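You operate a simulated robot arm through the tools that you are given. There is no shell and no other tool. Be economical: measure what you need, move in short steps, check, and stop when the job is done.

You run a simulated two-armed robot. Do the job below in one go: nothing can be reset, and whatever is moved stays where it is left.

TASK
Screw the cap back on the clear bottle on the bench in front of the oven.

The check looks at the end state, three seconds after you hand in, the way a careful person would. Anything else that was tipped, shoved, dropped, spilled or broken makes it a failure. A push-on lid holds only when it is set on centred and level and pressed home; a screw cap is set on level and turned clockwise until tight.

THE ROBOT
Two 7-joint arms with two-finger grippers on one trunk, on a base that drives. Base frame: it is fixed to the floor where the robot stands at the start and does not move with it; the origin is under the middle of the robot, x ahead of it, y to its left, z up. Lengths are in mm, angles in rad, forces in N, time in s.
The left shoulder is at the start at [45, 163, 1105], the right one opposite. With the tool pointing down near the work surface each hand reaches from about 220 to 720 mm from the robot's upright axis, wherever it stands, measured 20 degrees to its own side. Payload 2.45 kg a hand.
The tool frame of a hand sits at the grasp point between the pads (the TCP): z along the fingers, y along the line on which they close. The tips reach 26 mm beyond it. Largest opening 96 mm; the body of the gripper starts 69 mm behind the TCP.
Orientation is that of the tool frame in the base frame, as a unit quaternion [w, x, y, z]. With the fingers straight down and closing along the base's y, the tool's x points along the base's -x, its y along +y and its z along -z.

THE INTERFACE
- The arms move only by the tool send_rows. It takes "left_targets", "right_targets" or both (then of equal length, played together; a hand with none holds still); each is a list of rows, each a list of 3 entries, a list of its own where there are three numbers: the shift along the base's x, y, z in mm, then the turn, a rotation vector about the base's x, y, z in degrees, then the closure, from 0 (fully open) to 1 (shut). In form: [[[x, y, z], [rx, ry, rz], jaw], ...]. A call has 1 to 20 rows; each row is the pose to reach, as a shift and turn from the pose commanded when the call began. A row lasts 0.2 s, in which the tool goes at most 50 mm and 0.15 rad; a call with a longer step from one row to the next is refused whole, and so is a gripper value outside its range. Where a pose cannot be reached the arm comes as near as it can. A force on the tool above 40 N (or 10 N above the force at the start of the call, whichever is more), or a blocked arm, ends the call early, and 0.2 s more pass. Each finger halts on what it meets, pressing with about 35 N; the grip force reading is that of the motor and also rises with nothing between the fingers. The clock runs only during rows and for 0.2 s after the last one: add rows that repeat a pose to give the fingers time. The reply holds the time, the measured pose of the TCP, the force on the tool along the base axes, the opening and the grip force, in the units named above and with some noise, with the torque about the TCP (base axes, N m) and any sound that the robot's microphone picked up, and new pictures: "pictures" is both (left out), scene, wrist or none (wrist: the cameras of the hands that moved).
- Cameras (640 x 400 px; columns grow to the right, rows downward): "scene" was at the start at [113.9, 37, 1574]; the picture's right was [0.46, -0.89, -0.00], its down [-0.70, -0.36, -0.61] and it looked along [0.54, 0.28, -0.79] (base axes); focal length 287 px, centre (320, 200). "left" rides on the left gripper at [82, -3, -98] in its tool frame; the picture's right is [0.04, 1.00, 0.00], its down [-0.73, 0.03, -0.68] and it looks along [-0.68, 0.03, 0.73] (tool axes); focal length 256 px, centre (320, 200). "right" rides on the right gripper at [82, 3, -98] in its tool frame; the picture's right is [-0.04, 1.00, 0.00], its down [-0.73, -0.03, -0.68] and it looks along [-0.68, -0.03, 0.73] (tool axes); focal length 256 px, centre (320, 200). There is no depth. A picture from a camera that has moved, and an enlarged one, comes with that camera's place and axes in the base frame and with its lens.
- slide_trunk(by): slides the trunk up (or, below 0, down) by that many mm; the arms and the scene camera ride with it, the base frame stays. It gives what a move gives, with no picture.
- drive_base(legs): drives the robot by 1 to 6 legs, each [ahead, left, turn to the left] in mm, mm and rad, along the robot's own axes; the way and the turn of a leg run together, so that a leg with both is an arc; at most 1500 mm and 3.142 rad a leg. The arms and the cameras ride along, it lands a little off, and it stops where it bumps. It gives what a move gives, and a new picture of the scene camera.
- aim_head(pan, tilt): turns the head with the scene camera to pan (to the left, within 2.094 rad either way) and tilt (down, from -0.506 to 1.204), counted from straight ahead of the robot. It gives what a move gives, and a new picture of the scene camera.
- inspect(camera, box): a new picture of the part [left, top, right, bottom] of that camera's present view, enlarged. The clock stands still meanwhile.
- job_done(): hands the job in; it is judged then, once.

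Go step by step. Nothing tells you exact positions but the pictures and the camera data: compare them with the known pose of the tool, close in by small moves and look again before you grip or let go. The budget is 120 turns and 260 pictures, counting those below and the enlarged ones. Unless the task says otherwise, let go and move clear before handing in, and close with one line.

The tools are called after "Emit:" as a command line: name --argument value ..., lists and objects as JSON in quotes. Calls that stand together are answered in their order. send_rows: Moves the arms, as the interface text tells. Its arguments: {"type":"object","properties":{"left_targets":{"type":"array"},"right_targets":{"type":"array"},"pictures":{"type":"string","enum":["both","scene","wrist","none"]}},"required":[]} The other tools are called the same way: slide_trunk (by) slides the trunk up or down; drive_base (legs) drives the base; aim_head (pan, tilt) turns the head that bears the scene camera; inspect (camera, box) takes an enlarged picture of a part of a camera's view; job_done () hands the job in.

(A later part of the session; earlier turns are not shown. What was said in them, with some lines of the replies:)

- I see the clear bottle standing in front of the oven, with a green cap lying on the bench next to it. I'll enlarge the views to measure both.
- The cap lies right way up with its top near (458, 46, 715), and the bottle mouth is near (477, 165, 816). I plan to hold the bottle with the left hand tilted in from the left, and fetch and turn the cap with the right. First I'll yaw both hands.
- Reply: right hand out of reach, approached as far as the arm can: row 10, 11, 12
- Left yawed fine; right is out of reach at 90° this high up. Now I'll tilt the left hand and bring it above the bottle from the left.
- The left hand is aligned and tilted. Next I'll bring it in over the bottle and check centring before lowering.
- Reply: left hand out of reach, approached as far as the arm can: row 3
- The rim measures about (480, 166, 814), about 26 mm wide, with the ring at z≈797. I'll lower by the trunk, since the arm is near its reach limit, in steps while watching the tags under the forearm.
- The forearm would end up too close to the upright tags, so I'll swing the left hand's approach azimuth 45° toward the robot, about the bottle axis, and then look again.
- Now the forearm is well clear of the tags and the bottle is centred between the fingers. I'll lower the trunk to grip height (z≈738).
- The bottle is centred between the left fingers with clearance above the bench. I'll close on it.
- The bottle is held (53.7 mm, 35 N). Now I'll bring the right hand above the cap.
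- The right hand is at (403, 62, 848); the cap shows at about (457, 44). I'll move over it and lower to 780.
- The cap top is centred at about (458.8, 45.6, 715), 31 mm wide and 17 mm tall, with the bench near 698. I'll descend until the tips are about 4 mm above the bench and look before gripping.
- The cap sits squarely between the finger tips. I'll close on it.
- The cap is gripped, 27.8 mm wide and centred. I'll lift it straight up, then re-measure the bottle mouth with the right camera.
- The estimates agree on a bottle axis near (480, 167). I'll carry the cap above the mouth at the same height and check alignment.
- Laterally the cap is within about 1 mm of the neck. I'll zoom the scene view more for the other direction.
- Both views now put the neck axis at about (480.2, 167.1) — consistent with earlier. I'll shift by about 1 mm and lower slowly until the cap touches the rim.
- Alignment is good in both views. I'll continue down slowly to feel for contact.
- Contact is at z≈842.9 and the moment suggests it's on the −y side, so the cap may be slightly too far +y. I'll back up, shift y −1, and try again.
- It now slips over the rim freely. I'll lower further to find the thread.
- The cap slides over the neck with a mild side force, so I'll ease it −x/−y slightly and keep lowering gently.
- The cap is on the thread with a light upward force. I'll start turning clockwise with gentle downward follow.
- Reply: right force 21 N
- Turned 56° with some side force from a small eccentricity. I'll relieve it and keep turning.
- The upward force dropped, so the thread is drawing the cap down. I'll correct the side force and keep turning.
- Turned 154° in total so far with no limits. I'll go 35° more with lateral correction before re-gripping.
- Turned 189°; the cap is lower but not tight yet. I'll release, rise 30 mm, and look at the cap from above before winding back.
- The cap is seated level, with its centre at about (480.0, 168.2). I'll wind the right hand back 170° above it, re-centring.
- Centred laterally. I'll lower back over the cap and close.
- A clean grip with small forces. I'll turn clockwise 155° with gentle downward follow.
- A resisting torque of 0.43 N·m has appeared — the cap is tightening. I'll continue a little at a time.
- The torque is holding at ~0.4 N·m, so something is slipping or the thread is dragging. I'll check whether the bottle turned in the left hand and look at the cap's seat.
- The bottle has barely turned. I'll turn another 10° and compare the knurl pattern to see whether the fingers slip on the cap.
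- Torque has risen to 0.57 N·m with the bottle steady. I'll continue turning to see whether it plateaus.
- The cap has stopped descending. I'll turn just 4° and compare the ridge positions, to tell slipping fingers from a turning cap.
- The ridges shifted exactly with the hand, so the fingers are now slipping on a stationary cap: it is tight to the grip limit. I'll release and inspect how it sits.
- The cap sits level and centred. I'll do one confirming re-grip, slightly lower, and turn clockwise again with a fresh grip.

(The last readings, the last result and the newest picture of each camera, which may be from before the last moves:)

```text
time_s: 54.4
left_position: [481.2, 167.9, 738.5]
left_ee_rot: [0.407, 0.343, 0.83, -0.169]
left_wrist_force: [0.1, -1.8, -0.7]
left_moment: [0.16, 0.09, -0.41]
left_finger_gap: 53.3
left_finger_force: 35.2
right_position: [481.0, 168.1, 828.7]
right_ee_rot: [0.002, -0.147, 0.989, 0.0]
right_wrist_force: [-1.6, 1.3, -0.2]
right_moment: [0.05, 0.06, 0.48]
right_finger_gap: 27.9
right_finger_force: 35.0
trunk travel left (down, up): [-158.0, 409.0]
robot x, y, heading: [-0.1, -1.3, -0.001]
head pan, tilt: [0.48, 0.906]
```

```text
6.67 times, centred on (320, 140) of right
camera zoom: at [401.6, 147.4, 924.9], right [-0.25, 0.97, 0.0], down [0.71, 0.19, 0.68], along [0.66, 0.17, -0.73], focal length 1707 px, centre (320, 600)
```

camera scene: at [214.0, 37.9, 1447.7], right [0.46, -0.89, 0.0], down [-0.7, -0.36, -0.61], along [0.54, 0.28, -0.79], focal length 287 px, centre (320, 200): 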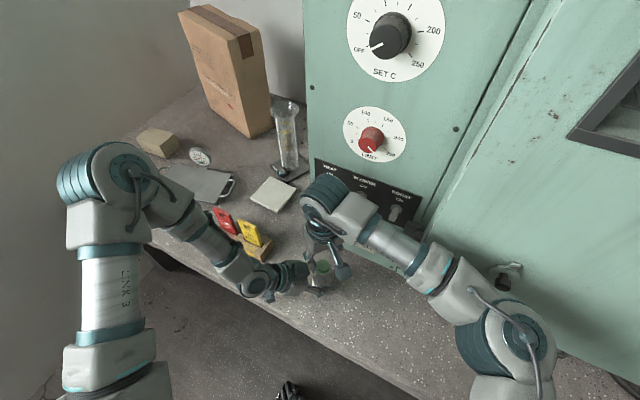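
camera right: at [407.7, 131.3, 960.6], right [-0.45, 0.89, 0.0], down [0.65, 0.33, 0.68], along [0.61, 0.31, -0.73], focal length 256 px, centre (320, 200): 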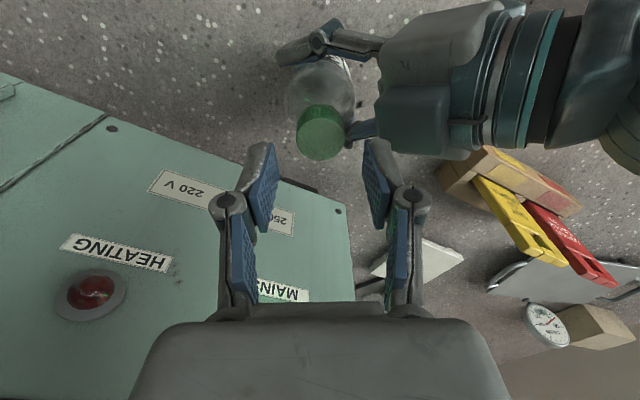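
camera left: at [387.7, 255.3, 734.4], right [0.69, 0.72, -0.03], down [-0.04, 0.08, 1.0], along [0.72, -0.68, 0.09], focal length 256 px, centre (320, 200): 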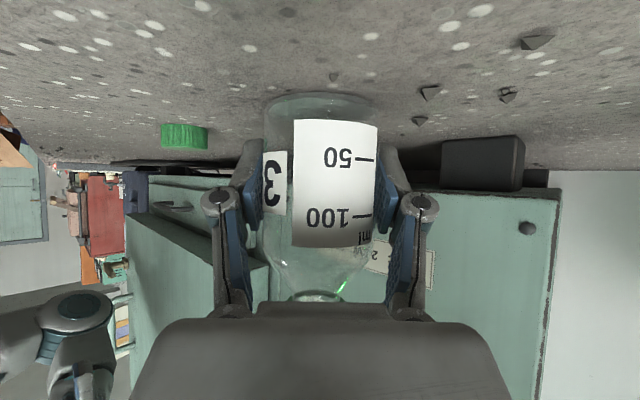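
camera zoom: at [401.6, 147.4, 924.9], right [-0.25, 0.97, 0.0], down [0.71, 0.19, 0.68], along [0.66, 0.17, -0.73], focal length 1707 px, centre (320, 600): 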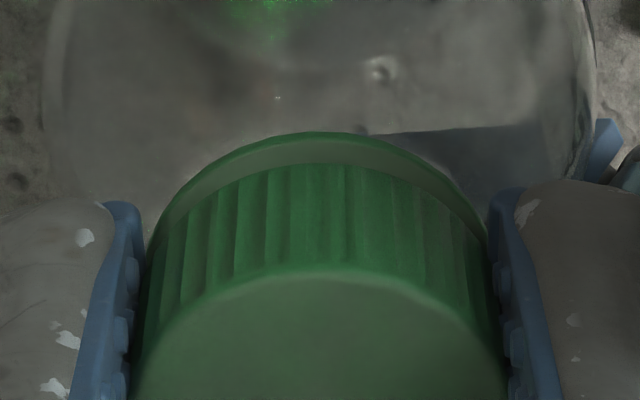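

A fresh grip hits 0.6 N·m at once and slips, so the cap is tight. I'll release and clear the right hand.

Emit:
send_rows --right_targets '[[[0, 0, 0], [0, 0, 0], 0.75], [[0, 0, 0], [0, 0, 0], 0.5], [[0, 0, 0], [0, 0, 0], 0.5], [[0, 0, 0], [0, 0, 0], 0.5], [[0, 0, 15], [0, 0, 0], 0.5], [[0, 0, 45], [0, 0, 0], 0.5], [[0, 0, 85], [0, 0, 0], 0.5], [[-10, -40, 95], [0, 0, 0], 0.5], [[-30, -80, 100], [0, 0, 0], 0.5], [[-50, -120, 100], [0, 0, 0], 0.5], [[-60, -160, 100], [0, 0, 0], 0.5], [[-60, -200, 100], [0, 0, 0], 0.5]]' --pictures "scene"

Emit:
inspect --camera "scene" --box '[280, 235, 376, 295]'

```text
time_s: 57.0
left_position: [481.3, 167.2, 738.6]
left_ee_rot: [0.405, 0.345, 0.83, -0.169]
left_wrist_force: [0.2, -1.6, -0.3]
left_moment: [0.04, 0.01, 0.06]
left_finger_gap: 53.5
left_finger_force: 35.0
right_position: [420.5, -33.0, 927.4]
right_ee_rot: [0.0, -0.148, 0.989, 0.002]
right_wrist_force: [0.9, 0.8, 0.9]
right_moment: [0.02, -0.01, -0.01]
right_finger_gap: 47.9
right_finger_force: 0.0
trunk travel left (down, up): [-158.0, 409.0]
robot x, y, heading: [-0.5, -0.7, -0.0]
head pan, tilt: [0.48, 0.906]
camera scene: at [214.4, 33.8, 1447.7], right [0.46, -0.89, 0.0], down [-0.7, -0.36, -0.61], along [0.54, 0.28, -0.79], focal length 287 px, centre (320, 200)
```

scene: 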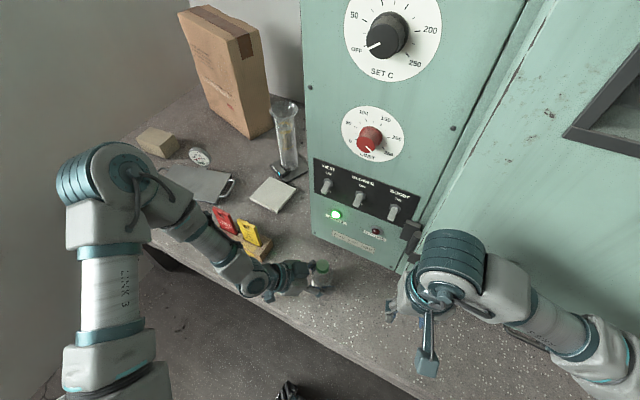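

```text
6.67 times, centred on (328, 265) of scene
camera zoom: at [214.4, 33.8, 1447.7], right [0.46, -0.89, 0.0], down [-0.7, -0.36, -0.61], along [0.54, 0.28, -0.79], focal length 1914 px, centre (267, -233)
```

zoom: 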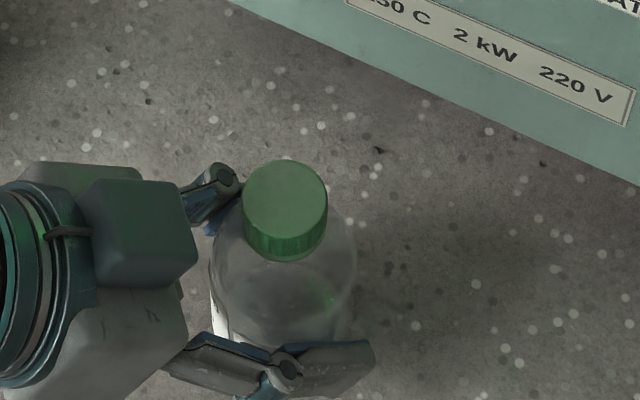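

The cap sits level on the bottle. Now I'll open the left hand and back it out along its own axis.

Emit:
send_rows --left_targets '[[[0, 0, 0], [0, 0, 0], 0.35], [[0, 0, 0], [0, 0, 0], 0.1], [[0, 0, 0], [0, 0, 0], 0.0], [[0, 0, 0], [0, 0, 0], 0.0], [[-8, 8, 9], [0, 0, 0], 0.0], [[-22, 22, 25], [0, 0, 0], 0.0], [[-42, 42, 48], [0, 0, 0], 0.0], [[-64, 64, 74], [0, 0, 0], 0.0], [[-86, 86, 100], [0, 0, 0], 0.0], [[-90, 90, 130], [0, 0, 0], 0.0]]'

Emit:
inspect --camera "scene" --box '[280, 235, 376, 295]'

Emit:
inspect --camera "left" --box '[240, 0, 400, 100]'

```text
time_s: 59.2
left_position: [405.3, 268.4, 867.5]
left_ee_rot: [0.405, 0.344, 0.83, -0.171]
left_wrist_force: [-0.5, 0.0, 0.6]
left_moment: [-0.01, 0.01, 0.03]
left_finger_gap: 95.9
left_finger_force: 0.1
left hand out of reach, approached as far as the arm can: row 8, 9, 10
right_position: [420.9, -30.9, 927.0]
right_ee_rot: [0.0, -0.147, 0.989, -0.001]
right_wrist_force: [-0.5, 0.4, -0.1]
right_moment: [-0.02, -0.02, -0.02]
right_finger_gap: 47.7
right_finger_force: 0.1
trunk travel left (down, up): [-158.0, 409.0]
robot x, y, heading: [-1.8, 1.6, 0.0]
head pan, tilt: [0.48, 0.906]
camera scene: at [211.9, 41.4, 1447.9], right [0.46, -0.89, 0.0], down [-0.7, -0.37, -0.61], along [0.54, 0.28, -0.79], focal length 287 px, centre (320, 200)
camera left: at [312.5, 357.8, 864.5], right [0.69, 0.72, -0.04], down [-0.04, 0.09, 1.0], along [0.72, -0.69, 0.09], focal length 256 px, centre (320, 200)
```

scene: 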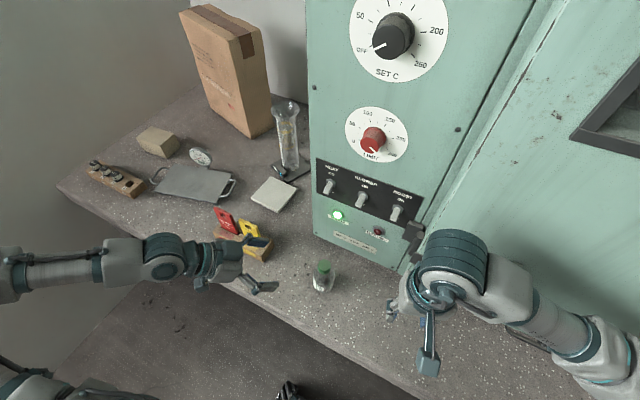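
left: 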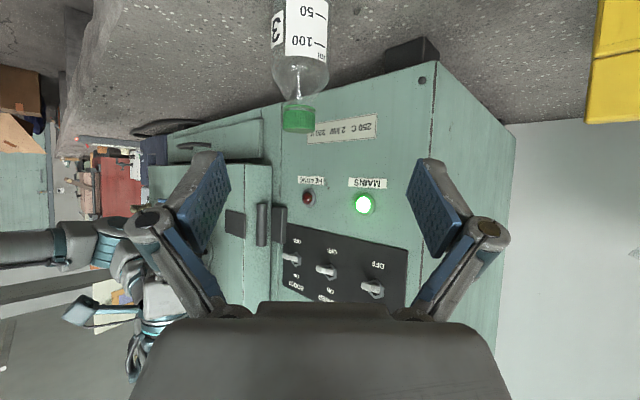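

```text
6.67 times, centred on (328, 265) of scene
camera zoom: at [211.9, 41.4, 1447.9], right [0.46, -0.89, 0.0], down [-0.7, -0.37, -0.61], along [0.54, 0.28, -0.79], focal length 1914 px, centre (267, -233)
```

zoom: 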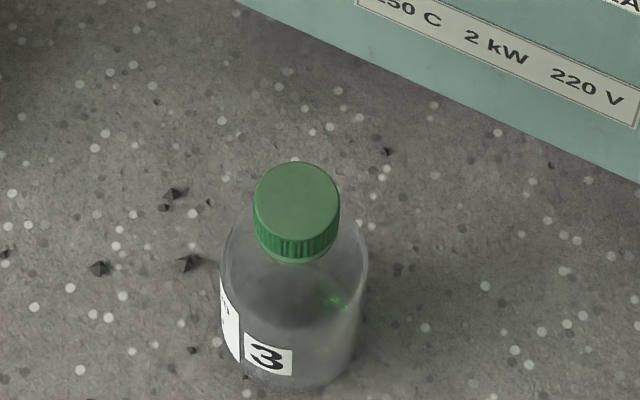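

```text
4.00 times, centred on (320, 50) of left
camera zoom: at [312.5, 357.8, 864.5], right [0.69, 0.72, -0.04], down [-0.04, 0.09, 1.0], along [0.72, -0.69, 0.09], focal length 1024 px, centre (320, 800)
```

zoom: 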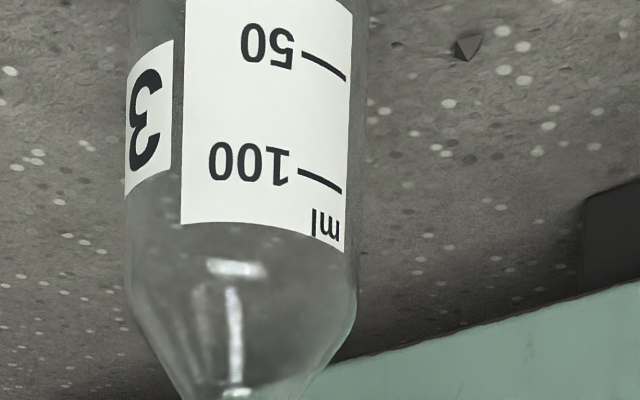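

The bottle is free and standing upright. I'll take a last look at the cap's seat and at the tags near the left hand.

Emit:
inspect --camera "left" --box '[252, 70, 348, 140]'

Emit:
inspect --camera "scene" --box '[180, 190, 300, 290]'

```text
5.71 times, centred on (300, 105) of left
camera zoom: at [312.5, 357.8, 864.5], right [0.69, 0.72, -0.04], down [-0.04, 0.09, 1.0], along [0.72, -0.69, 0.09], focal length 1463 px, centre (434, 743)
```

zoom: 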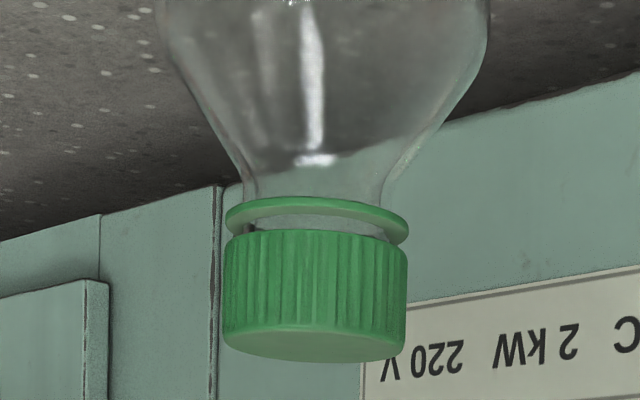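

```text
4.00 times, centred on (240, 240) of scene
camera zoom: at [211.9, 41.4, 1447.9], right [0.46, -0.89, 0.0], down [-0.7, -0.37, -0.61], along [0.54, 0.28, -0.79], focal length 1148 px, centre (640, 40)
```

zoom: 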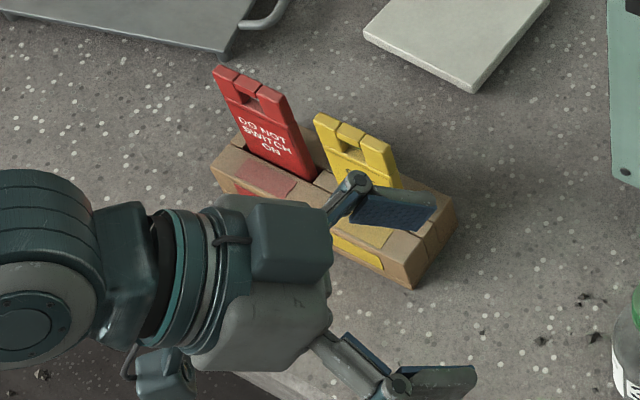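

The cap sits level and snug against the rim. Nothing else has moved, and both hands are clear.

Emit:
job_done

```text
The job is handed in.
```

The cap is screwed on the clear bottle. It sits level and is tight: on a fresh grip the fingers slipped at about 0.6 N·m instead of turning it further. The bottle is standing upright where it was, and both hands are clear.
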